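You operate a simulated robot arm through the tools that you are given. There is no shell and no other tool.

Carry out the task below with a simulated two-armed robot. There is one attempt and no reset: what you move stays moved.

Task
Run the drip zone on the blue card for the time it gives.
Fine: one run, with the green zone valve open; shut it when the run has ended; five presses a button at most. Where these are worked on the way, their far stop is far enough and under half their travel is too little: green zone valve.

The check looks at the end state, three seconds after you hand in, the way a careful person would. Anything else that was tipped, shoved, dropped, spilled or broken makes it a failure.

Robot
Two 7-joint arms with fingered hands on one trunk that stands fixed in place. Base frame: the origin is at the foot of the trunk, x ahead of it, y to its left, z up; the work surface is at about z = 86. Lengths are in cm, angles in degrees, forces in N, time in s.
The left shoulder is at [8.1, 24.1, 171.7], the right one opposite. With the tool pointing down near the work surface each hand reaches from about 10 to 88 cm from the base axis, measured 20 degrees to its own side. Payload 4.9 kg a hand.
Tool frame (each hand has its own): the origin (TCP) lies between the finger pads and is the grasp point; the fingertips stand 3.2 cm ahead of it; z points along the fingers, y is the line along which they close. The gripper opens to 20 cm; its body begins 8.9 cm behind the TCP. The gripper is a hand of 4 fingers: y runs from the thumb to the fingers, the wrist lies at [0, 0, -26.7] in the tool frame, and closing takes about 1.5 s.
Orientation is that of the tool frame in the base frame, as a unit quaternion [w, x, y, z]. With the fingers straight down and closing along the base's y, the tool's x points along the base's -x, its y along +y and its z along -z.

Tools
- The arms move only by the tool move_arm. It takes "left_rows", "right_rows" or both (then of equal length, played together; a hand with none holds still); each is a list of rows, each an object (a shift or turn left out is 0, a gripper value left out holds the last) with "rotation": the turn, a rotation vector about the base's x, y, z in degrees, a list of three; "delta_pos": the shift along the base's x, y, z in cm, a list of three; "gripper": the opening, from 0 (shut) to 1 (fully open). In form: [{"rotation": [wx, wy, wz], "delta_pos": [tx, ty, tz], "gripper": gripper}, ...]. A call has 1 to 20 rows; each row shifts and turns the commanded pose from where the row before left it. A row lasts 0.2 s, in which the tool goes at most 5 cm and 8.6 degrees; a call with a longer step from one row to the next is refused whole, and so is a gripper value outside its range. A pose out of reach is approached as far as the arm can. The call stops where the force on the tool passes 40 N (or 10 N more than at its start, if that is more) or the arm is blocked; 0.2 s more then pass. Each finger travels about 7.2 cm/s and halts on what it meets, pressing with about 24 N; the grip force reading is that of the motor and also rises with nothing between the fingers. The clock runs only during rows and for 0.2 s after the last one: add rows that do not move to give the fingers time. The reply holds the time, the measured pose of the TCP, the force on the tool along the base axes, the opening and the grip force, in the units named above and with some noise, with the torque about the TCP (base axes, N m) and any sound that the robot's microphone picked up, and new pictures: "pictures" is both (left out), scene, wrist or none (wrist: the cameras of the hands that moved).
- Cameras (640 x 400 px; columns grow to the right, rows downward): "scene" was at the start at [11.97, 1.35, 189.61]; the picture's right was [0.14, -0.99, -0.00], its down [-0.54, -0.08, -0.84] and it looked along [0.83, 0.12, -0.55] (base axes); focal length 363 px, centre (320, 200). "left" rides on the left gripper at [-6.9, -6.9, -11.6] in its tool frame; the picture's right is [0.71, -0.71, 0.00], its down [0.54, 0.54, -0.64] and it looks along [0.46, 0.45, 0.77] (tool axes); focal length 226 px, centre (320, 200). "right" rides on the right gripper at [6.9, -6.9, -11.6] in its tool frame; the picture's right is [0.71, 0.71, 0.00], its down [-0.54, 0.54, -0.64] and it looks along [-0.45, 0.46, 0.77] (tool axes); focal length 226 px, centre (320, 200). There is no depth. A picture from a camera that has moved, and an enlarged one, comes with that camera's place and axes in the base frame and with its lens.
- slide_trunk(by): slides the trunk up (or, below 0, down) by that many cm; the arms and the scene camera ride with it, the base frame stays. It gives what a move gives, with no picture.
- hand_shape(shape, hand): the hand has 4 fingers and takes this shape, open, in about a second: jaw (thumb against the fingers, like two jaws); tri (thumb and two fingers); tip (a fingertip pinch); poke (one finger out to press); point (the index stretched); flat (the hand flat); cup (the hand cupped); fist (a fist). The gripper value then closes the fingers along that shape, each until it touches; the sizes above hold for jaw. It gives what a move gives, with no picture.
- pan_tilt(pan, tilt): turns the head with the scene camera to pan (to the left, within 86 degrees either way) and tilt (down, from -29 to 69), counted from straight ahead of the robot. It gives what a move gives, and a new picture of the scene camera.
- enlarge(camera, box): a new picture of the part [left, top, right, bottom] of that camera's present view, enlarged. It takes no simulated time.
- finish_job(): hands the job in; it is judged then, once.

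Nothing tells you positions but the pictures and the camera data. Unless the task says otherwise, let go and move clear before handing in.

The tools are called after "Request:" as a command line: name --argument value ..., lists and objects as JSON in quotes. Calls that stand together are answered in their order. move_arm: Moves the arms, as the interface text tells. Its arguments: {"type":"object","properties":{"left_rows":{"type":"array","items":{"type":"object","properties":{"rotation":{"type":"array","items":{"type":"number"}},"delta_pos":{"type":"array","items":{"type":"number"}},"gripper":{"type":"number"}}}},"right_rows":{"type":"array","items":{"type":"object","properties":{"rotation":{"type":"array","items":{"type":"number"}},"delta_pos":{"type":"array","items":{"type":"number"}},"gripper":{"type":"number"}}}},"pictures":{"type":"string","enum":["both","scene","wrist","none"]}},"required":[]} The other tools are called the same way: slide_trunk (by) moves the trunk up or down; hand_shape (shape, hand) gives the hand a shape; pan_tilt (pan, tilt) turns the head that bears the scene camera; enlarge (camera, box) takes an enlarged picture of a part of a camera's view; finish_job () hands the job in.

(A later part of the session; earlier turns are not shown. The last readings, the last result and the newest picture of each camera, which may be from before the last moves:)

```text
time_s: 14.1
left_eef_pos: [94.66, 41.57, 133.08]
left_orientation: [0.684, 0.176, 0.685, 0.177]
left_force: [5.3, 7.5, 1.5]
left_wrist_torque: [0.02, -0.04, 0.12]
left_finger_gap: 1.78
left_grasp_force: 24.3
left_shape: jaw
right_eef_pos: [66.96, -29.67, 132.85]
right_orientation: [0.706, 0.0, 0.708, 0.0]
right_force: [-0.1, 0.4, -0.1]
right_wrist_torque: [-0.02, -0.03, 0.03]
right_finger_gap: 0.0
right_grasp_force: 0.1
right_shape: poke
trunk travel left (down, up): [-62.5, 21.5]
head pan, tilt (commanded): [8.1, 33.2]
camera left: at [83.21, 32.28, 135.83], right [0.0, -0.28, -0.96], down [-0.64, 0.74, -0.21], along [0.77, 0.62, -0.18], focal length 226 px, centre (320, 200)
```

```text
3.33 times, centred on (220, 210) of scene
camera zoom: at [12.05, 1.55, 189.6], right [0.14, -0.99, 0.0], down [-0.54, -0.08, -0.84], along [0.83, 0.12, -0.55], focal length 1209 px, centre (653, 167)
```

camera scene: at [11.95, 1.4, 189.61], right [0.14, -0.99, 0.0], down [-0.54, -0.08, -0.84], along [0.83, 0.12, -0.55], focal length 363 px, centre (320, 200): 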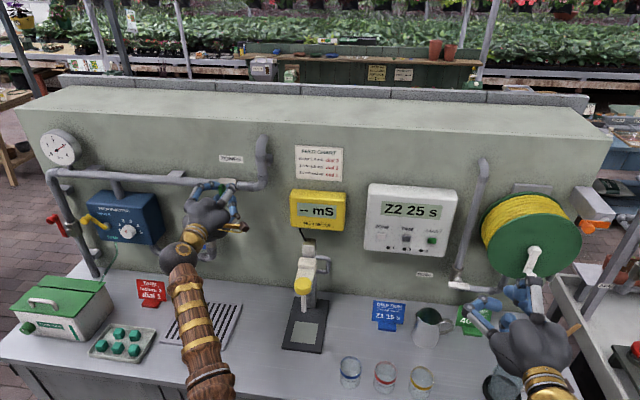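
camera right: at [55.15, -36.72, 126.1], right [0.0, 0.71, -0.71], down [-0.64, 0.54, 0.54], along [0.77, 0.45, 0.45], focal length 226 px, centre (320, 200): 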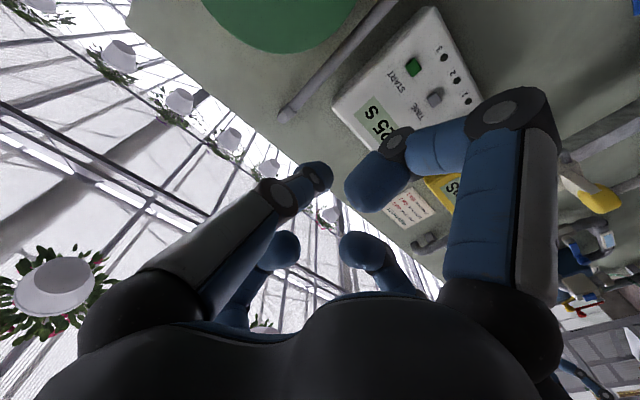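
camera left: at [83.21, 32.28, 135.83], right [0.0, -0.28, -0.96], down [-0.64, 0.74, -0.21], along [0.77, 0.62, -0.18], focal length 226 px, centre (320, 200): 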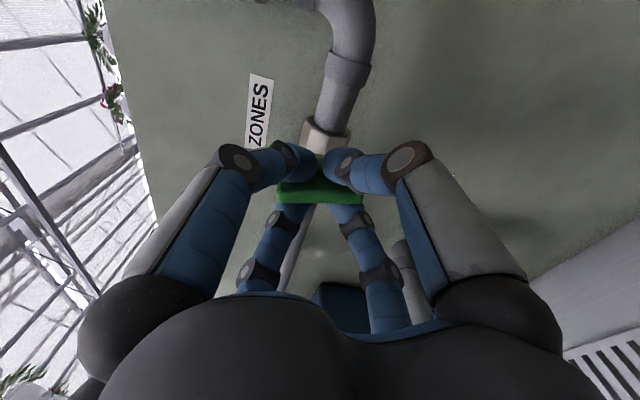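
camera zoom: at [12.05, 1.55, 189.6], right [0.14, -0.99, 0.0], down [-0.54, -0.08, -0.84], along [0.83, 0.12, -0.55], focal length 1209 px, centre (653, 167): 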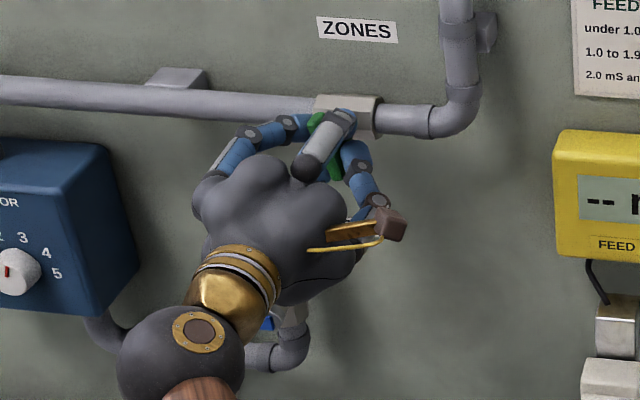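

The bar is turning with the hand, counter-clockwise, with almost no resistance. I'll continue to about 90° total.

Request:
move_arm --left_rows '[{"rotation": [-7.4, 0, 0]}, {"rotation": [-7.4, 0, 0]}, {"rotation": [-7.4, 0, 0]}, {"rotation": [-7.4, 0, 0]}, {"rotation": [-7.4, 0, 0]}, {"rotation": [-7.4, 0, 0]}, {"rotation": [-7.4, 0, 0]}, {"rotation": [-7.4, 0, 0]}, {"rotation": [-7.4, 0, 0]}, {"rotation": [-7.4, 0, 0]}, {}]' --pictures "both"

Request:
enlarge --camera "left" --box '[220, 90, 430, 220]'

Request:
enlarge --camera "scene" --box '[150, 150, 290, 270]'

```text
time_s: 16.5
left_eef_pos: [94.31, 41.74, 133.11]
left_orientation: [0.653, -0.271, 0.653, -0.271]
left_force: [-7.0, 14.7, 0.5]
left_wrist_torque: [0.02, -0.08, 0.42]
left_finger_gap: 1.69
left_grasp_force: 24.3
left_shape: jaw
right_eef_pos: [66.71, -29.54, 133.08]
right_orientation: [0.707, 0.0, 0.707, -0.001]
right_force: [-0.1, -0.4, -0.2]
right_wrist_torque: [0.03, 0.03, -0.01]
right_finger_gap: 0.0
right_grasp_force: 0.1
right_shape: poke
trunk travel left (down, up): [-62.5, 21.5]
head pan, tilt (commanded): [8.1, 33.2]
camera scene: at [11.75, 1.74, 189.61], right [0.14, -0.99, 0.0], down [-0.54, -0.08, -0.84], along [0.83, 0.12, -0.55], focal length 363 px, centre (320, 200)
camera left: at [82.92, 41.84, 142.9], right [0.0, -1.0, 0.0], down [-0.64, 0.0, -0.77], along [0.77, 0.0, -0.64], focal length 226 px, centre (320, 200)
```

scene: 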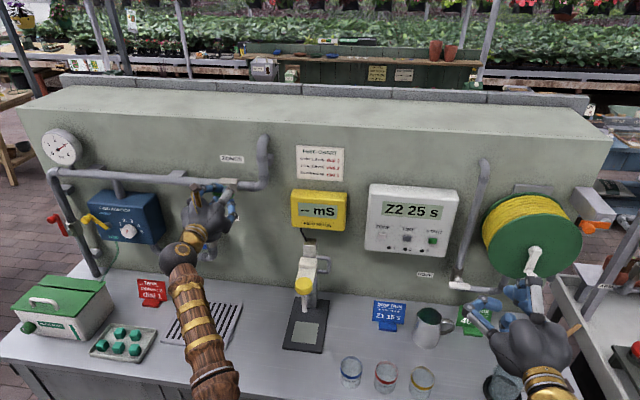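
left: 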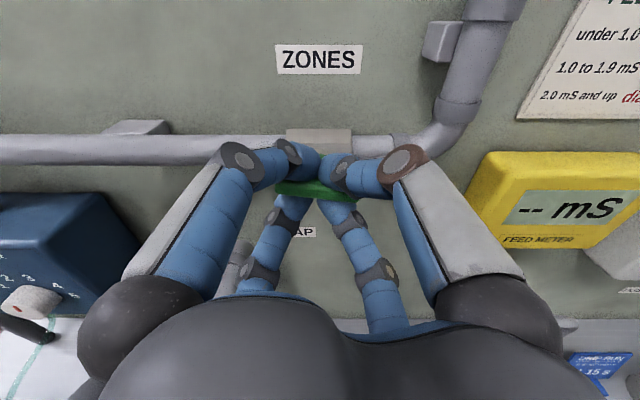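

```text
3.05 times, centred on (325, 155) of left
camera zoom: at [82.92, 41.84, 142.9], right [0.0, -1.0, 0.0], down [-0.64, 0.0, -0.77], along [0.77, 0.0, -0.64], focal length 689 px, centre (305, 337)
```

zoom: 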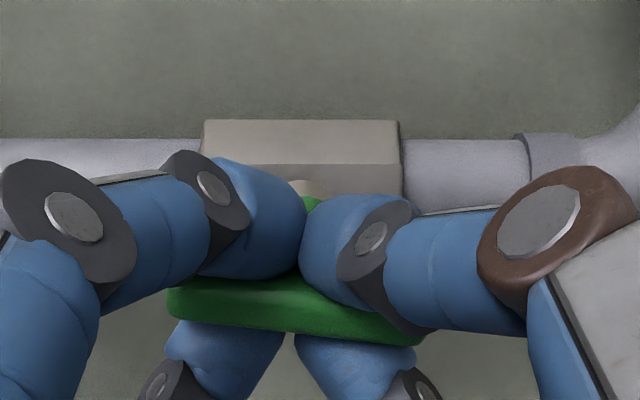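

```text
3.33 times, centred on (220, 210) of scene
camera zoom: at [11.75, 1.74, 189.61], right [0.14, -0.99, 0.0], down [-0.54, -0.08, -0.84], along [0.83, 0.12, -0.55], focal length 1209 px, centre (653, 167)
```

zoom: 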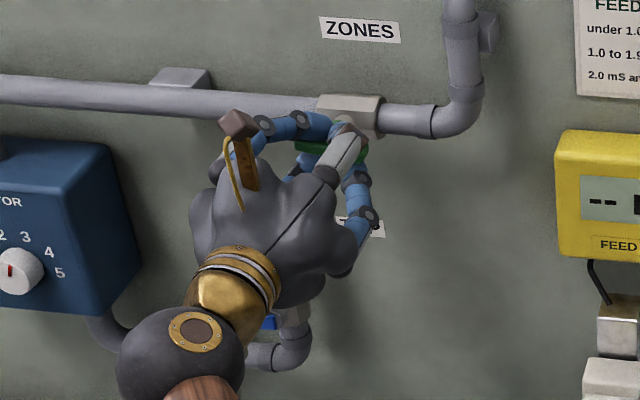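

The bar is now nearly horizontal, lagging the hand by several degrees. I'll twist a bit more to bring it to its stop while watching the torque.

Request:
move_arm --left_rows '[{"rotation": [-4, 0, 0]}, {"rotation": [-4, 0, 0]}, {"rotation": [-3, 0, 0]}, {}]' --pictures "wrist"

Request:
enlarge --camera "left" --box '[220, 90, 430, 220]'

Request:
enlarge --camera "scene" --box '[180, 150, 270, 230]'

```text
time_s: 17.5
left_eef_pos: [94.4, 41.75, 133.07]
left_orientation: [0.624, -0.332, 0.624, -0.333]
left_force: [-17.9, 12.1, -6.8]
left_wrist_torque: [0.05, 0.09, 0.43]
left_finger_gap: 1.69
left_grasp_force: 23.4
left_shape: jaw
right_eef_pos: [66.64, -29.5, 133.04]
right_orientation: [0.708, 0.0, 0.706, -0.001]
right_force: [-0.2, 0.9, 0.0]
right_wrist_torque: [0.0, 0.04, -0.03]
right_finger_gap: 0.0
right_grasp_force: 0.0
right_shape: poke
trunk travel left (down, up): [-62.5, 21.5]
head pan, tilt (commanded): [8.1, 33.2]
camera left: at [82.92, 43.7, 142.75], right [0.0, -0.98, 0.19], down [-0.64, -0.15, -0.75], along [0.77, -0.12, -0.63], focal length 226 px, centre (320, 200)
```

left: 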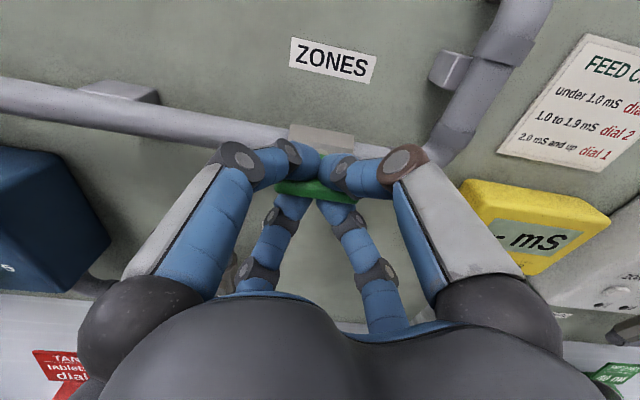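

```text
3.05 times, centred on (325, 155) of left
camera zoom: at [82.92, 43.7, 142.75], right [0.0, -0.98, 0.19], down [-0.64, -0.15, -0.75], along [0.77, -0.12, -0.63], focal length 689 px, centre (305, 337)
```

zoom: 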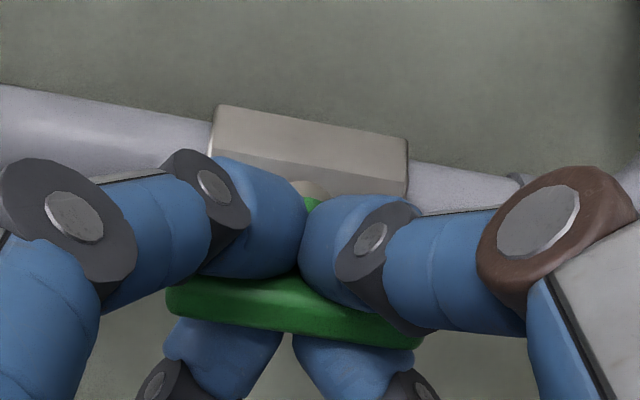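

```text
5.00 times, centred on (225, 190) of scene
camera zoom: at [11.61, 1.72, 189.62], right [0.14, -0.99, 0.0], down [-0.54, -0.08, -0.84], along [0.83, 0.12, -0.55], focal length 1813 px, centre (795, 250)
```

zoom: 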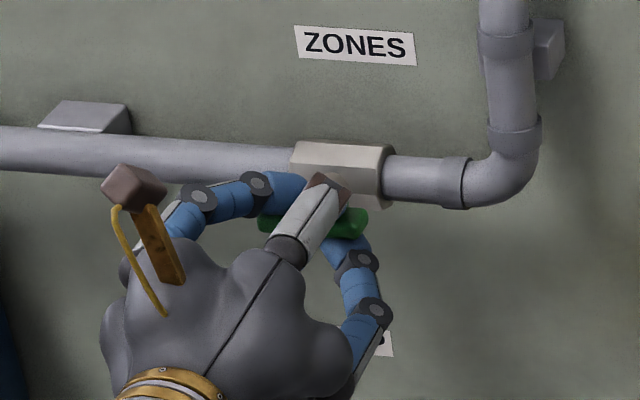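

The bar now lies parallel to the pipe, i.e. the valve is open. I'll release it and back the left hand off to inspect.

Request:
move_arm --left_rows '[{"gripper": 0.3}, {"gripper": 0.5}, {"gripper": 0.5}, {"gripper": 0.5}, {"gripper": 0.5}, {"delta_pos": [-2, 0, 0]}, {"delta_pos": [-3, 0, 0]}, {"delta_pos": [-3, 0, 0]}, {"delta_pos": [-3, 0, 0]}, {}]' --pictures "both"

Request:
enlarge --camera "left" --box '[200, 40, 440, 190]'

Request:
enlarge --camera "scene" --box '[160, 130, 280, 230]'

```text
time_s: 19.7
left_eef_pos: [83.73, 41.46, 133.09]
left_orientation: [0.624, -0.331, 0.625, -0.333]
left_force: [-0.4, -0.6, -0.2]
left_wrist_torque: [-0.01, -0.02, 0.04]
left_finger_gap: 9.96
left_grasp_force: 0.1
left_shape: jaw
right_eef_pos: [66.89, -29.8, 132.86]
right_orientation: [0.707, 0.001, 0.707, -0.001]
right_force: [0.3, 0.0, 0.3]
right_wrist_torque: [-0.02, 0.02, 0.02]
right_finger_gap: 0.0
right_grasp_force: 0.1
right_shape: poke
trunk travel left (down, up): [-62.5, 21.5]
head pan, tilt (commanded): [8.1, 33.2]
camera scene: at [11.98, 1.4, 189.61], right [0.14, -0.99, 0.0], down [-0.54, -0.08, -0.84], along [0.83, 0.12, -0.55], focal length 363 px, centre (320, 200)
camera left: at [72.26, 43.39, 142.64], right [0.0, -0.98, 0.19], down [-0.64, -0.14, -0.75], along [0.77, -0.12, -0.63], focal length 226 px, centre (320, 200)
```

scene: 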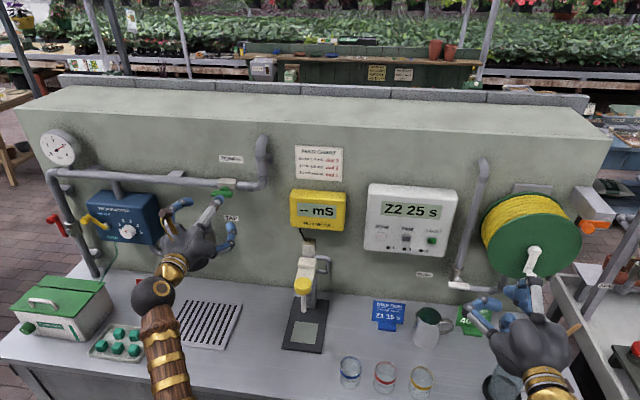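
left: 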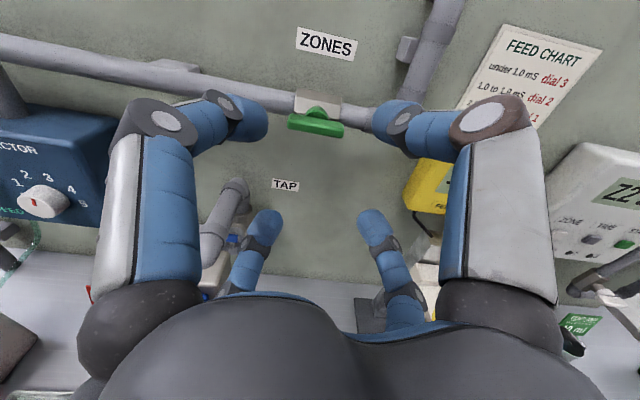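

```text
2.67 times, centred on (320, 115) of left
camera zoom: at [72.26, 43.39, 142.64], right [0.0, -0.98, 0.19], down [-0.64, -0.14, -0.75], along [0.77, -0.12, -0.63], focal length 603 px, centre (320, 427)
```

zoom: 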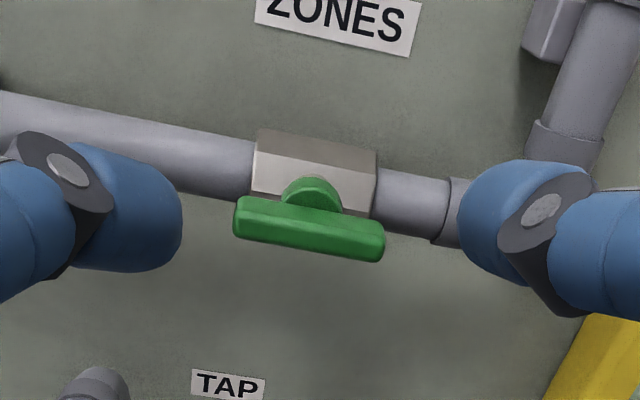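

```text
4.00 times, centred on (220, 180) of scene
camera zoom: at [11.98, 1.4, 189.61], right [0.14, -0.99, 0.0], down [-0.54, -0.08, -0.84], along [0.83, 0.12, -0.55], focal length 1451 px, centre (720, 280)
```

zoom: 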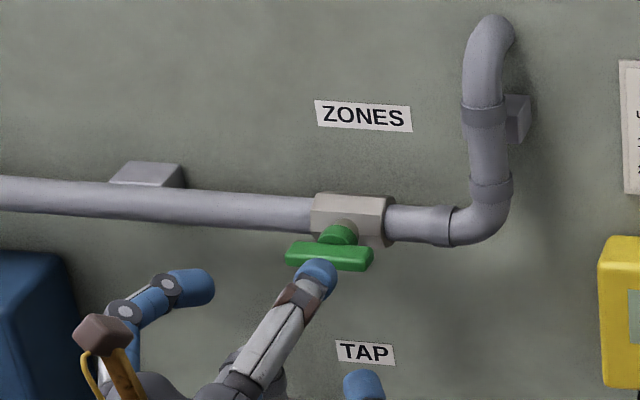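

The green valve's bar is now parallel to the pipe, so it's open. Next I'll look at the right hand's poke shape to find its pressing fingertip.

Request:
enlarge --camera "scene" --box '[440, 260, 600, 360]'

Request:
enlarge --camera "right" --box '[160, 60, 560, 310]'

```text
4.00 times, centred on (520, 310) of scene
camera zoom: at [11.98, 1.4, 189.61], right [0.14, -0.99, 0.0], down [-0.54, -0.08, -0.84], along [0.83, 0.12, -0.55], focal length 1451 px, centre (-480, -240)
```

zoom: 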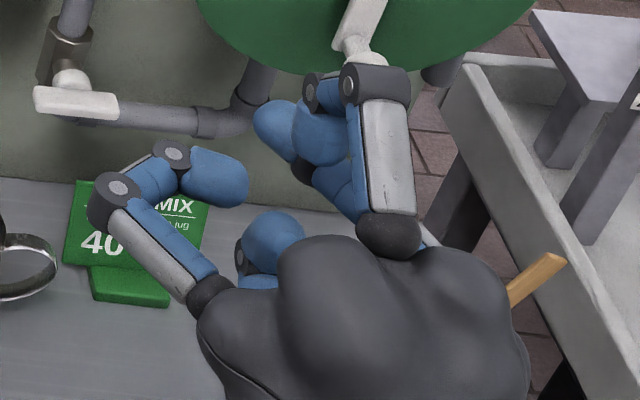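

```text
1.60 times, centred on (360, 185) of right
camera zoom: at [55.18, -36.68, 126.1], right [0.0, 0.71, -0.71], down [-0.64, 0.54, 0.54], along [0.77, 0.45, 0.45], focal length 362 px, centre (256, 224)
```

zoom: 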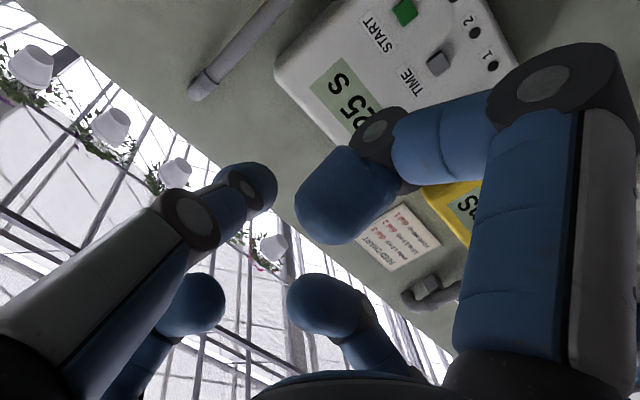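

The poke shape is hard to read here; several fingers look half-curled. I'll close the gripper along that shape and look again.

Request:
move_arm --right_rows '[{"gripper": 0}, {"gripper": 0}, {"gripper": 0}, {"gripper": 0}, {"gripper": 0}, {"gripper": 0}]' --pictures "both"

Request:
enlarge --camera "scene" --box '[440, 260, 600, 360]'

```text
time_s: 21.1
left_eef_pos: [83.72, 41.52, 133.03]
left_orientation: [0.625, -0.331, 0.625, -0.332]
left_force: [0.8, 1.2, 0.4]
left_wrist_torque: [0.01, -0.04, -0.02]
left_finger_gap: 9.97
left_grasp_force: 0.1
left_shape: jaw
right_eef_pos: [66.77, -29.83, 132.79]
right_orientation: [0.707, 0.0, 0.708, 0.001]
right_force: [-0.6, 1.0, -0.6]
right_wrist_torque: [0.0, -0.02, 0.0]
right_finger_gap: 0.03
right_grasp_force: 0.2
right_shape: poke
trunk travel left (down, up): [-62.5, 21.5]
head pan, tilt (commanded): [8.1, 33.2]
camera scene: at [11.97, 1.35, 189.61], right [0.14, -0.99, 0.0], down [-0.54, -0.08, -0.84], along [0.83, 0.12, -0.55], focal length 363 px, centre (320, 200)
camera right: at [55.17, -36.72, 126.09], right [0.0, 0.71, -0.71], down [-0.64, 0.54, 0.54], along [0.77, 0.45, 0.45], focal length 226 px, centre (320, 200)
```

scene: 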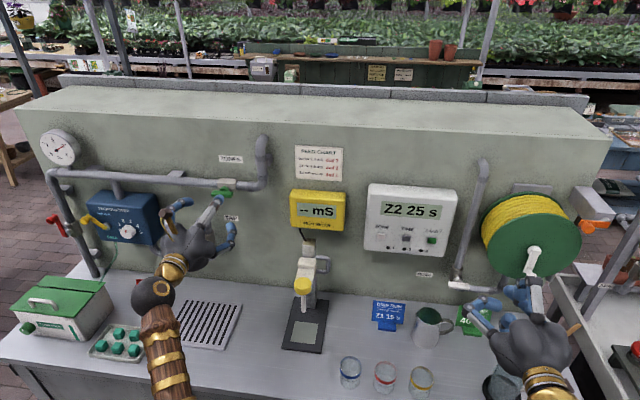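
right: 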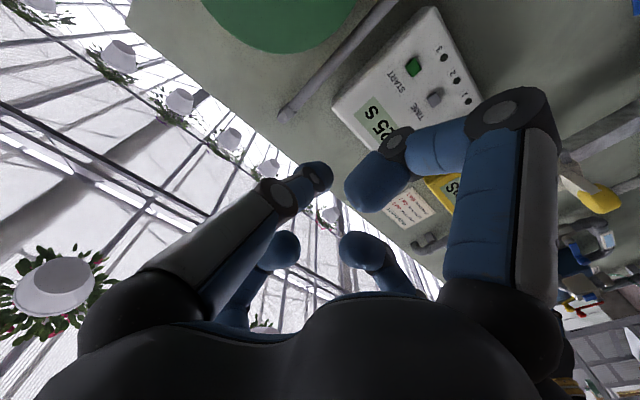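

```text
4.00 times, centred on (520, 310) of scene
camera zoom: at [11.97, 1.35, 189.61], right [0.14, -0.99, 0.0], down [-0.54, -0.08, -0.84], along [0.83, 0.12, -0.55], focal length 1451 px, centre (-480, -240)
```

zoom: 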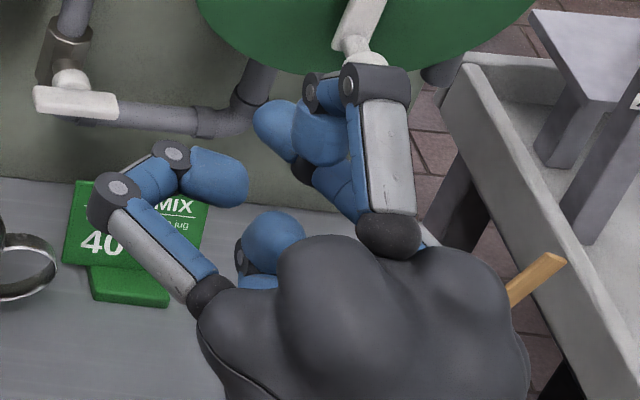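

Closing changes nothing, so poke is fixed, and it's not obvious which fingertip leads. I'll try the "point" shape, which stretches the index out straight.

Request:
hand_shape --shape "point" --hand "right"

Request:
enlarge --camera "scene" --box '[440, 250, 600, 350]'

Request:
enlarge --camera "right" --box '[0, 0, 640, 400]'

```text
time_s: 22.0
left_eef_pos: [83.8, 41.68, 133.04]
left_orientation: [0.625, -0.331, 0.625, -0.332]
left_force: [0.1, 0.5, 0.7]
left_wrist_torque: [-0.01, 0.0, 0.02]
left_finger_gap: 9.95
left_grasp_force: 0.0
left_shape: jaw
right_eef_pos: [66.8, -29.68, 132.91]
right_orientation: [0.707, 0.0, 0.707, 0.0]
right_force: [0.7, 0.2, 0.1]
right_wrist_torque: [-0.01, 0.0, 0.0]
right_finger_gap: 19.57
right_grasp_force: 0.0
right_shape: point
trunk travel left (down, up): [-62.5, 21.5]
head pan, tilt (commanded): [8.1, 33.2]
```

```text
4.00 times, centred on (520, 300) of scene
camera zoom: at [11.94, 1.37, 189.61], right [0.14, -0.99, 0.0], down [-0.54, -0.08, -0.84], along [0.83, 0.12, -0.55], focal length 1451 px, centre (-480, -200)
```

zoom: 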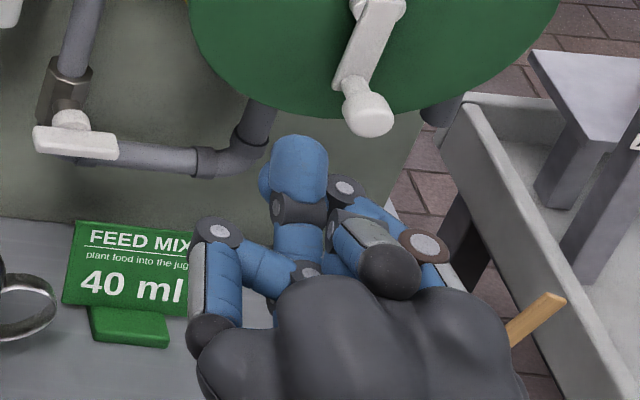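

```text
1.00 times, centred on (320, 200) of right (not enlarged: the box is as wide or as high as the picture)
camera zoom: at [55.15, -36.71, 126.11], right [0.0, 0.71, -0.71], down [-0.64, 0.54, 0.54], along [0.77, 0.45, 0.45], focal length 226 px, centre (320, 200)
```

zoom: 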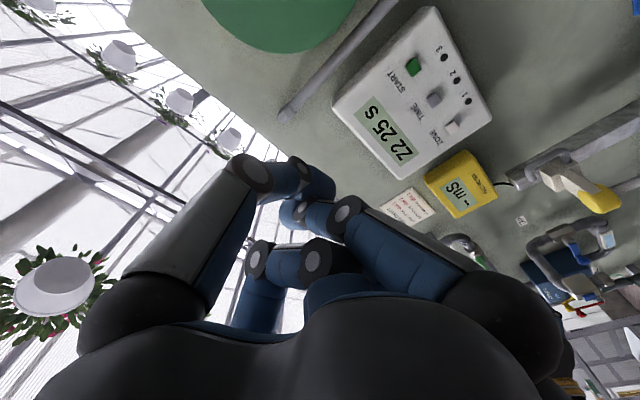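

In "point" one finger stretches forward. I'll zoom on the wrist view to identify its tip position.

Request:
enlarge --camera "right" --box '[200, 120, 400, 300]'

Request:
enlarge --camera "scene" --box '[470, 270, 570, 340]'

```text
2.22 times, centred on (300, 210) of right
camera zoom: at [55.15, -36.71, 126.11], right [0.0, 0.71, -0.71], down [-0.64, 0.54, 0.54], along [0.77, 0.45, 0.45], focal length 502 px, centre (364, 178)
```

zoom: 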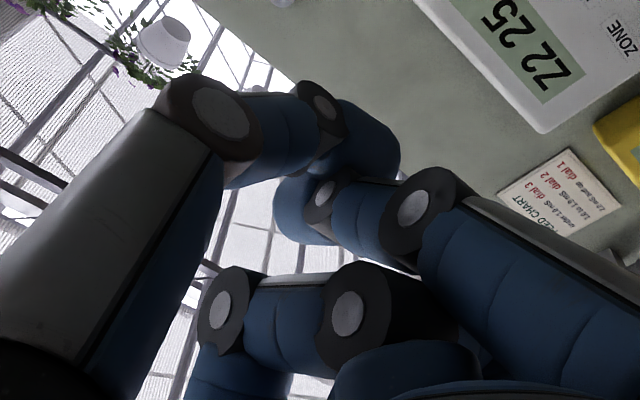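

```text
5.71 times, centred on (520, 305) of scene
camera zoom: at [11.94, 1.37, 189.61], right [0.14, -0.99, 0.0], down [-0.54, -0.08, -0.84], along [0.83, 0.12, -0.55], focal length 2072 px, centre (-823, -400)
```

zoom: 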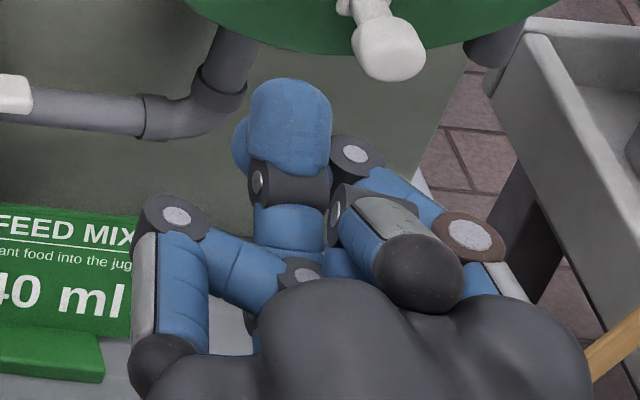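

The fingers may still have been moving. I'll wait a second and look again.

Request:
move_arm --right_rows '[{}, {}, {}, {}, {}, {}]' --pictures "both"

Request:
enlarge --camera "scene" --box '[440, 250, 600, 350]'

```text
time_s: 23.4
left_eef_pos: [83.68, 41.56, 132.99]
left_orientation: [0.624, -0.332, 0.625, -0.332]
left_force: [0.5, 0.5, -0.8]
left_wrist_torque: [0.0, 0.03, 0.02]
left_finger_gap: 9.98
left_grasp_force: 0.2
left_shape: jaw
right_eef_pos: [66.79, -29.92, 132.92]
right_orientation: [0.707, 0.001, 0.707, 0.0]
right_force: [-0.5, -0.6, -0.4]
right_wrist_torque: [0.0, 0.01, 0.04]
right_finger_gap: 19.53
right_grasp_force: 0.0
right_shape: point
trunk travel left (down, up): [-62.5, 21.5]
head pan, tilt (commanded): [8.1, 33.2]
camera scene: at [11.95, 1.37, 189.61], right [0.14, -0.99, 0.0], down [-0.54, -0.08, -0.84], along [0.83, 0.12, -0.55], focal length 363 px, centre (320, 200)
camera right: at [55.16, -36.71, 126.11], right [0.0, 0.71, -0.71], down [-0.64, 0.54, 0.54], along [0.77, 0.45, 0.45], focal length 226 px, centre (320, 200)
```

scene: 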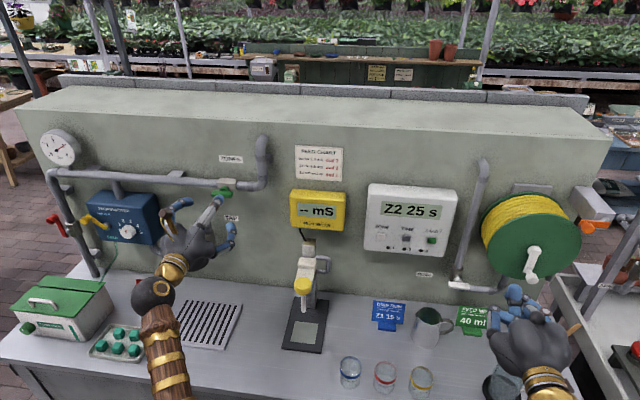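
right: 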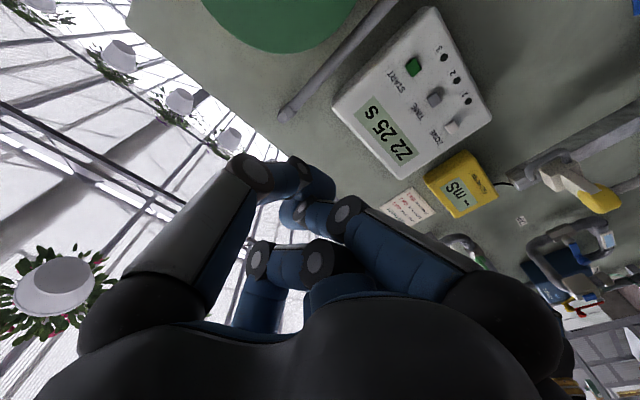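

```text
4.00 times, centred on (520, 300) of scene
camera zoom: at [11.95, 1.37, 189.61], right [0.14, -0.99, 0.0], down [-0.54, -0.08, -0.84], along [0.83, 0.12, -0.55], focal length 1451 px, centre (-480, -200)
```

zoom: 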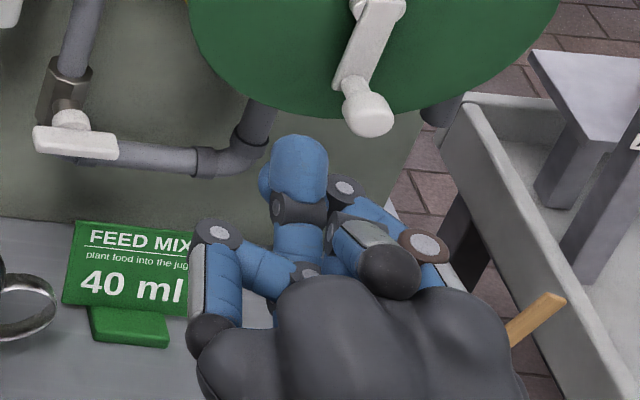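

I can't clearly tell which fingertip leads from these two views. I'll pull the left hand back and yaw it to the right so its camera sees the right hand and the controller from the side, and return the right hand to poke.

Request:
hand_shape --shape "poke" --hand "right"

Request:
move_arm --left_rows '[{"delta_pos": [-3, 0, 1], "gripper": 0.5}, {"delta_pos": [-3, 0, 1], "rotation": [0, 0, -7.5]}, {"delta_pos": [-2, 0, 1], "rotation": [0, 0, -7.5], "gripper": 1}, {"delta_pos": [-2, 0, 1], "rotation": [0, 0, -7.5]}, {"delta_pos": [-2, 0, 1], "rotation": [0, 0, -7.5]}, {"delta_pos": [0, 0, 1], "rotation": [0, 0, -7.5]}, {"rotation": [0, 0, -7.5]}, {}, {}]' --pictures "both"

```text
time_s: 24.3
left_eef_pos: [83.72, 41.59, 133.04]
left_orientation: [0.625, -0.331, 0.625, -0.332]
left_force: [0.4, 0.9, -1.2]
left_wrist_torque: [0.0, 0.0, 0.01]
left_finger_gap: 9.97
left_grasp_force: 0.0
left_shape: jaw
right_eef_pos: [66.87, -29.75, 132.81]
right_orientation: [0.707, 0.0, 0.707, -0.001]
right_force: [-0.3, 0.6, -0.6]
right_wrist_torque: [-0.03, -0.03, 0.01]
right_finger_gap: 0.0
right_grasp_force: 0.0
right_shape: poke
trunk travel left (down, up): [-62.5, 21.5]
head pan, tilt (commanded): [8.1, 33.2]
```

```text
time_s: 26.3
left_eef_pos: [71.83, 41.4, 139.23]
left_orientation: [0.45, -0.067, 0.704, -0.546]
left_force: [0.1, 0.1, 0.3]
left_wrist_torque: [-0.03, 0.01, 0.02]
left_finger_gap: 19.98
left_grasp_force: 0.1
left_shape: jaw
right_eef_pos: [66.86, -29.81, 132.77]
right_orientation: [0.707, 0.001, 0.707, 0.001]
right_force: [0.4, -0.7, -0.2]
right_wrist_torque: [0.0, -0.03, 0.02]
right_finger_gap: 0.01
right_grasp_force: 0.0
right_shape: poke
trunk travel left (down, up): [-62.5, 21.5]
head pan, tilt (commanded): [8.1, 33.2]
camera scene: at [11.92, 1.31, 189.61], right [0.14, -0.99, 0.0], down [-0.54, -0.08, -0.84], along [0.83, 0.12, -0.55], focal length 363 px, centre (320, 200)
camera left: at [64.98, 50.86, 148.8], right [-0.7, -0.69, 0.19], down [-0.56, 0.35, -0.75], along [0.45, -0.63, -0.63], focal length 226 px, centre (320, 200)
```

scene: 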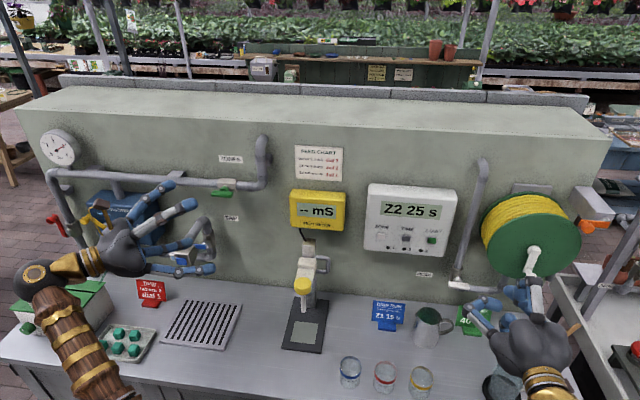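
left: 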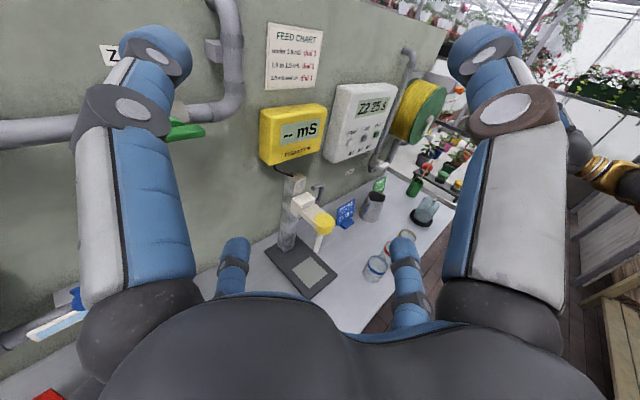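

The left camera now gives a good side view of the controller. I'll bring the right hand (poke) to about 15 cm in front of the TIME button so that view shows which fingertip leads.

Request:
move_arm --right_rows '[{"delta_pos": [2.6, 2.5, -1.9]}, {"delta_pos": [2.6, 2.5, -1.9]}, {"delta_pos": [2.6, 2.5, -1.9]}, {"delta_pos": [2.6, 2.5, -1.9]}, {"delta_pos": [2.6, 2.5, -1.9]}, {"delta_pos": [2.6, 2.5, -1.9]}, {"delta_pos": [2.6, 2.5, -1.9]}, {}]' --pictures "both"

Request:
enlarge --camera "left" --box '[300, 70, 500, 195]'

Request:
enlarge --camera "scene" --box '[350, 170, 510, 290]'

```text
time_s: 28.1
left_eef_pos: [71.76, 41.43, 139.21]
left_orientation: [0.451, -0.069, 0.704, -0.544]
left_force: [-0.9, -0.4, 0.2]
left_wrist_torque: [0.0, -0.01, -0.01]
left_finger_gap: 19.98
left_grasp_force: 0.1
left_shape: jaw
right_eef_pos: [85.0, -12.07, 119.55]
right_orientation: [0.707, 0.0, 0.707, -0.001]
right_force: [0.4, 0.1, 0.3]
right_wrist_torque: [0.04, 0.02, -0.01]
right_finger_gap: 0.01
right_grasp_force: 0.0
right_shape: poke
trunk travel left (down, up): [-62.5, 21.5]
head pan, tilt (commanded): [8.1, 33.2]
camera scene: at [11.91, 1.41, 189.61], right [0.14, -0.99, 0.0], down [-0.54, -0.08, -0.84], along [0.83, 0.12, -0.55], focal length 363 px, centre (320, 200)
camera right: at [73.46, -18.92, 112.75], right [0.0, 0.71, -0.71], down [-0.64, 0.54, 0.54], along [0.77, 0.45, 0.45], focal length 226 px, centre (320, 200)
```

scene: 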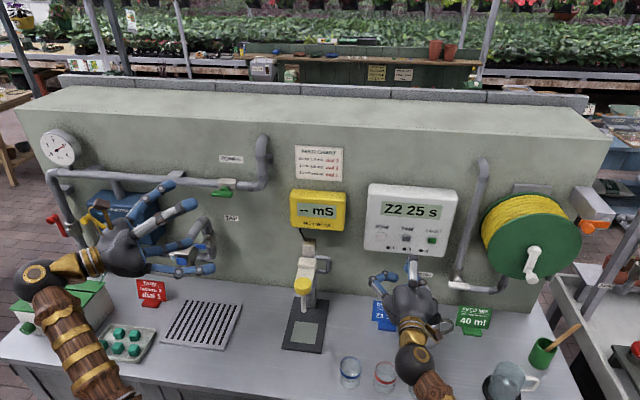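
right: 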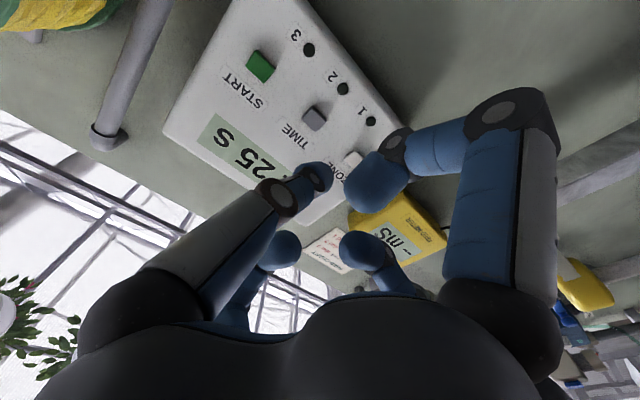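

```text
3.20 times, centred on (400, 132) of left
camera zoom: at [64.99, 50.93, 148.78], right [-0.69, -0.69, 0.19], down [-0.56, 0.35, -0.75], along [0.45, -0.63, -0.63], focal length 723 px, centre (64, 416)
```

zoom: 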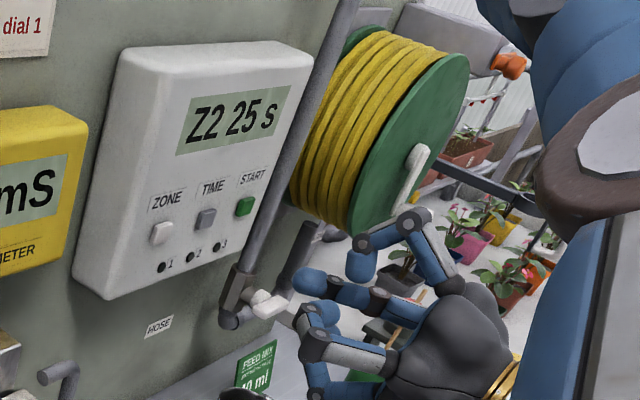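

```text
3.33 times, centred on (430, 230) of scene
camera zoom: at [11.91, 1.41, 189.61], right [0.14, -0.99, 0.0], down [-0.54, -0.08, -0.84], along [0.83, 0.12, -0.55], focal length 1209 px, centre (-47, 100)
```

zoom: 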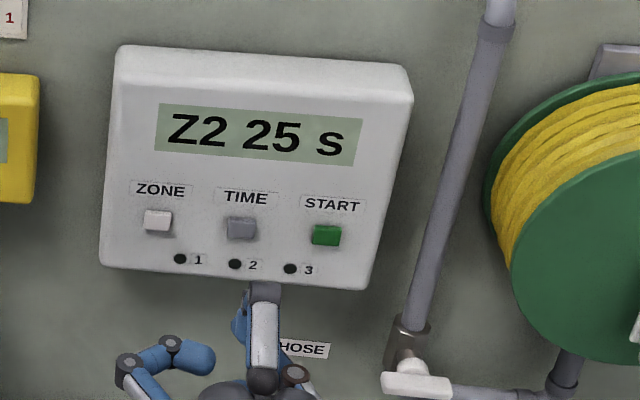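

From the side view the poke finger points straight along the tool axis, its tip about 3 cm ahead of the TCP, with the other fingers curled well behind. Triangulation puts the buttons at x ≈ 99.2, z ≈ 120.4, with ZONE y ≈ -4.7, TIME -12.05, START -19.5; I'll line up in front of ZONE.

Request:
move_arm --right_rows '[{"delta_pos": [0, 2.5, 0.5]}, {"delta_pos": [0, 2.5, 0.4]}, {"delta_pos": [1.5, 2.3, 0]}, {"delta_pos": [3, 0, 0]}, {"delta_pos": [3, 0, 0]}, {}]' --pictures "both"

Request:
enlarge --camera "left" --box '[310, 100, 430, 175]'

Request:
enlarge --camera "right" --box '[220, 60, 440, 200]'

Request:
enlarge --camera "scene" --box '[350, 170, 510, 290]'

```text
time_s: 29.5
left_eef_pos: [71.72, 41.44, 139.2]
left_orientation: [0.45, -0.067, 0.704, -0.544]
left_force: [0.4, 0.2, 0.1]
left_wrist_torque: [-0.02, 0.01, 0.01]
left_finger_gap: 19.99
left_grasp_force: 0.0
left_shape: jaw
right_eef_pos: [92.81, -4.73, 120.43]
right_orientation: [0.707, 0.0, 0.707, 0.001]
right_force: [-0.2, 0.4, 0.1]
right_wrist_torque: [-0.02, 0.01, 0.01]
right_finger_gap: 0.0
right_grasp_force: 0.0
right_shape: poke
trunk travel left (down, up): [-62.5, 21.5]
head pan, tilt (commanded): [8.1, 33.2]
camera scene: at [11.86, 1.37, 189.62], right [0.14, -0.99, 0.0], down [-0.54, -0.08, -0.84], along [0.83, 0.12, -0.55], focal length 363 px, centre (320, 200)
camera right: at [81.05, -11.74, 113.75], right [0.0, 0.71, -0.71], down [-0.64, 0.54, 0.54], along [0.77, 0.45, 0.46], focal length 226 px, centre (320, 200)
```

scene: 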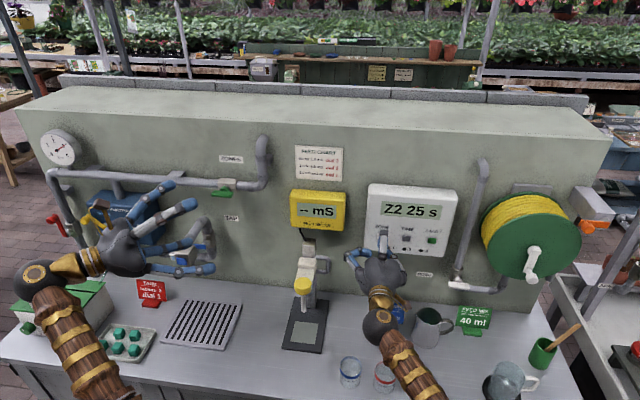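
right: 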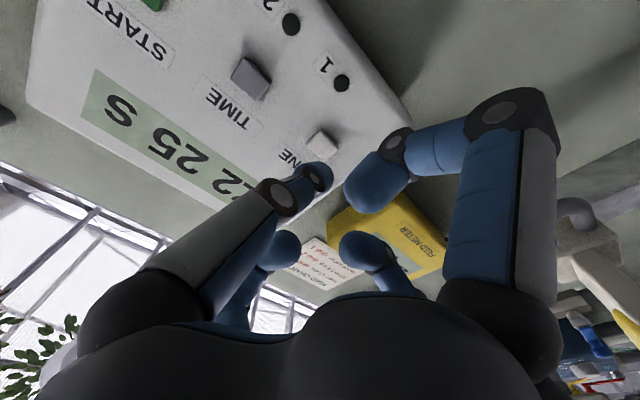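

```text
5.33 times, centred on (370, 138) of left
camera zoom: at [64.94, 50.91, 148.81], right [-0.69, -0.69, 0.19], down [-0.56, 0.35, -0.75], along [0.46, -0.63, -0.63], focal length 1206 px, centre (53, 533)
```

zoom: 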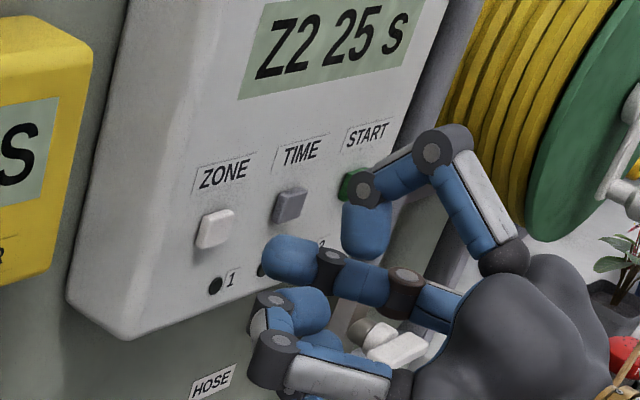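

```text
2.86 times, centred on (330, 130) of right
camera zoom: at [81.05, -11.74, 113.75], right [0.0, 0.71, -0.71], down [-0.64, 0.54, 0.54], along [0.77, 0.45, 0.46], focal length 646 px, centre (291, 400)
```

zoom: 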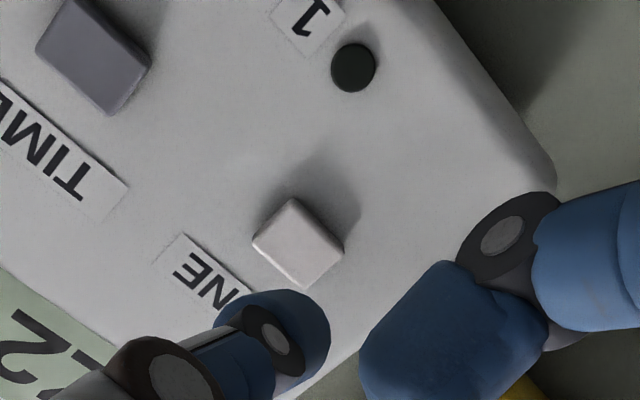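

```text
3.33 times, centred on (430, 230) of scene
camera zoom: at [11.86, 1.37, 189.62], right [0.14, -0.99, 0.0], down [-0.54, -0.08, -0.84], along [0.83, 0.12, -0.55], focal length 1209 px, centre (-47, 100)
```

zoom: 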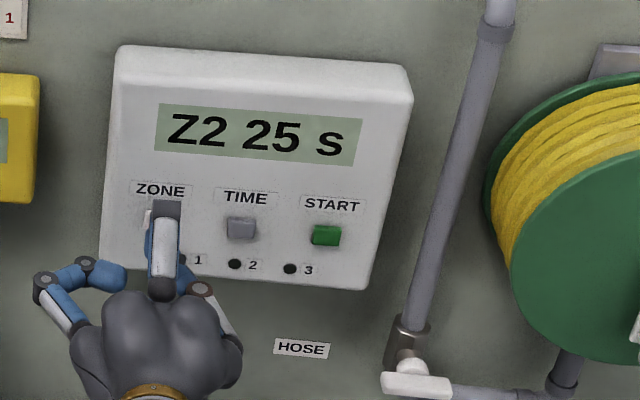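

The tip is at about (96.0, -4.7, 120.5), straight in front of ZONE with 3 cm to go. I'll advance slowly and watch force and display.

Request:
move_arm --right_rows '[{"delta_pos": [1.4, 0, 0]}, {"delta_pos": [1.2, 0, 0]}, {}]' --pictures "none"

Request:
enlarge --camera "left" --box '[310, 100, 430, 175]'

```text
time_s: 30.3
left_eef_pos: [71.75, 41.46, 139.31]
left_orientation: [0.451, -0.068, 0.704, -0.545]
left_force: [1.2, -1.1, -0.6]
left_wrist_torque: [0.02, -0.05, -0.01]
left_finger_gap: 20.0
left_grasp_force: 0.1
left_shape: jaw
right_eef_pos: [95.12, -5.02, 120.59]
right_orientation: [0.707, 0.0, 0.707, 0.001]
right_force: [-0.9, 0.4, -1.1]
right_wrist_torque: [-0.02, 0.01, 0.01]
right_finger_gap: 0.0
right_grasp_force: 0.2
right_shape: poke
trunk travel left (down, up): [-62.5, 21.5]
head pan, tilt (commanded): [8.1, 33.2]
```

```text
5.33 times, centred on (370, 138) of left
camera zoom: at [64.95, 50.89, 148.81], right [-0.69, -0.69, 0.19], down [-0.56, 0.35, -0.75], along [0.46, -0.63, -0.63], focal length 1206 px, centre (53, 533)
```

zoom: 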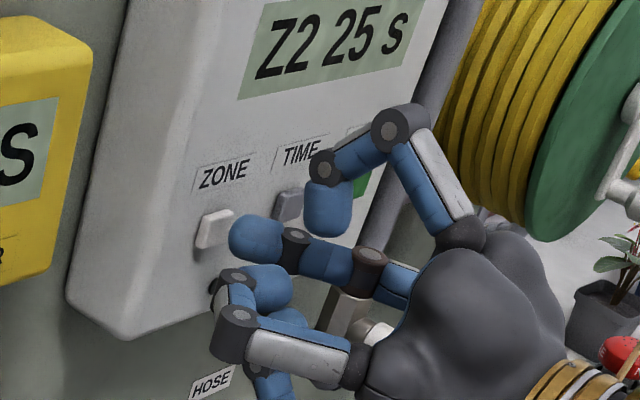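

The fingertip is just short of the ZONE button and lined up. I'll press in small steps.

Request:
move_arm --right_rows '[{"delta_pos": [0.5, 0, 0]}, {"delta_pos": [0.4, 0, 0]}, {}]' --pictures "none"

Request:
enlarge --camera "left" --box '[310, 100, 430, 175]'

```text
time_s: 31.1
left_eef_pos: [71.78, 41.47, 139.09]
left_orientation: [0.45, -0.068, 0.704, -0.546]
left_force: [0.5, -0.6, 0.2]
left_wrist_torque: [-0.05, -0.01, 0.02]
left_finger_gap: 19.97
left_grasp_force: 0.0
left_shape: jaw
right_eef_pos: [96.1, -5.01, 120.48]
right_orientation: [0.707, 0.001, 0.707, 0.001]
right_force: [-2.0, -0.4, 0.5]
right_wrist_torque: [0.02, 0.0, -0.02]
right_finger_gap: 0.0
right_grasp_force: 0.1
right_shape: poke
trunk travel left (down, up): [-62.5, 21.5]
head pan, tilt (commanded): [8.1, 33.2]
heard: click
```

```text
5.33 times, centred on (370, 138) of left
camera zoom: at [64.99, 50.92, 148.78], right [-0.69, -0.69, 0.19], down [-0.56, 0.35, -0.75], along [0.45, -0.63, -0.63], focal length 1206 px, centre (53, 533)
```

zoom: 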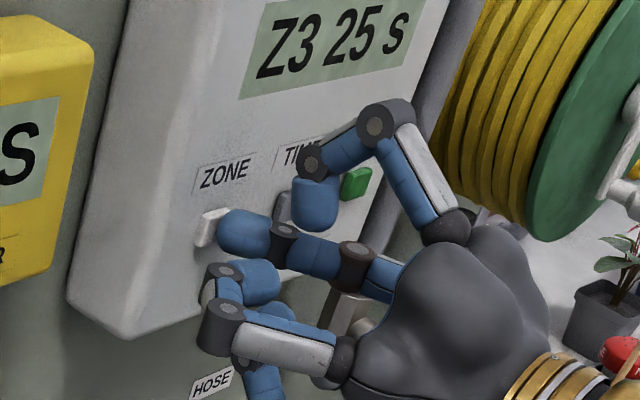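

A click was heard and the display changed to Z3. I'll back off 1.2 cm to release, then press again for Z1.

Request:
move_arm --right_rows '[{"delta_pos": [-1.2, 0, 0]}, {}, {}]' --pictures "none"

Request:
enlarge --camera "left" --box '[310, 100, 430, 175]'

```text
time_s: 31.9
left_eef_pos: [71.8, 41.46, 139.07]
left_orientation: [0.45, -0.068, 0.704, -0.545]
left_force: [-0.1, -0.3, -0.2]
left_wrist_torque: [0.02, -0.02, -0.03]
left_finger_gap: 19.97
left_grasp_force: 0.1
left_shape: jaw
right_eef_pos: [95.04, -5.0, 120.24]
right_orientation: [0.707, 0.0, 0.708, 0.0]
right_force: [0.0, 0.3, -0.3]
right_wrist_torque: [-0.01, 0.0, -0.01]
right_finger_gap: 0.0
right_grasp_force: 0.0
right_shape: poke
trunk travel left (down, up): [-62.5, 21.5]
head pan, tilt (commanded): [8.1, 33.2]
```

```text
5.33 times, centred on (370, 138) of left
camera zoom: at [65.08, 50.93, 148.73], right [-0.69, -0.69, 0.19], down [-0.56, 0.35, -0.75], along [0.45, -0.63, -0.63], focal length 1206 px, centre (53, 533)
```

zoom: 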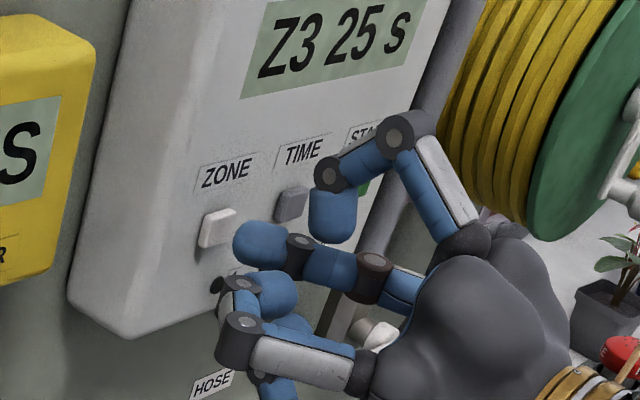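

The button is released and the display holds at Z3. Pressing ZONE once more the same way.

Request:
move_arm --right_rows '[{"delta_pos": [0.6, 0, 0]}, {"delta_pos": [0.6, 0, 0]}, {}, {"delta_pos": [-1.2, 0, 0]}, {}, {}]' --pictures "none"

Request:
enlarge --camera "left" --box '[310, 100, 430, 175]'

```text
time_s: 33.3
left_eef_pos: [71.87, 41.45, 139.03]
left_orientation: [0.45, -0.068, 0.704, -0.546]
left_force: [-0.6, -0.1, 0.4]
left_wrist_torque: [0.0, 0.03, 0.01]
left_finger_gap: 19.99
left_grasp_force: 0.1
left_shape: jaw
right_eef_pos: [95.04, -4.79, 120.36]
right_orientation: [0.707, 0.0, 0.707, 0.001]
right_force: [-0.1, -0.5, 0.2]
right_wrist_torque: [0.04, -0.02, 0.02]
right_finger_gap: 0.03
right_grasp_force: 0.1
right_shape: poke
trunk travel left (down, up): [-62.5, 21.5]
head pan, tilt (commanded): [8.1, 33.2]
heard: click
```

```text
5.33 times, centred on (370, 138) of left
camera zoom: at [65.05, 50.92, 148.75], right [-0.69, -0.69, 0.19], down [-0.56, 0.35, -0.75], along [0.45, -0.63, -0.63], focal length 1206 px, centre (53, 533)
```

zoom: 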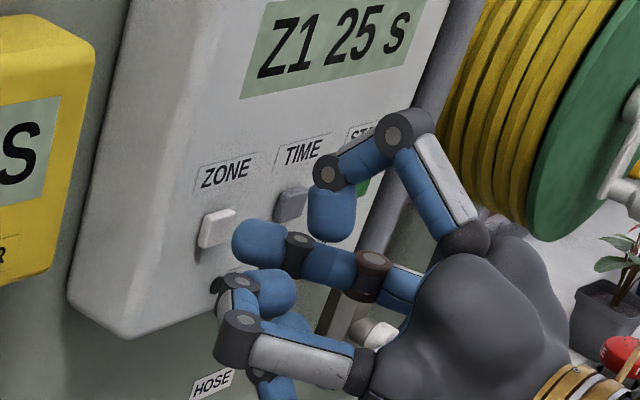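

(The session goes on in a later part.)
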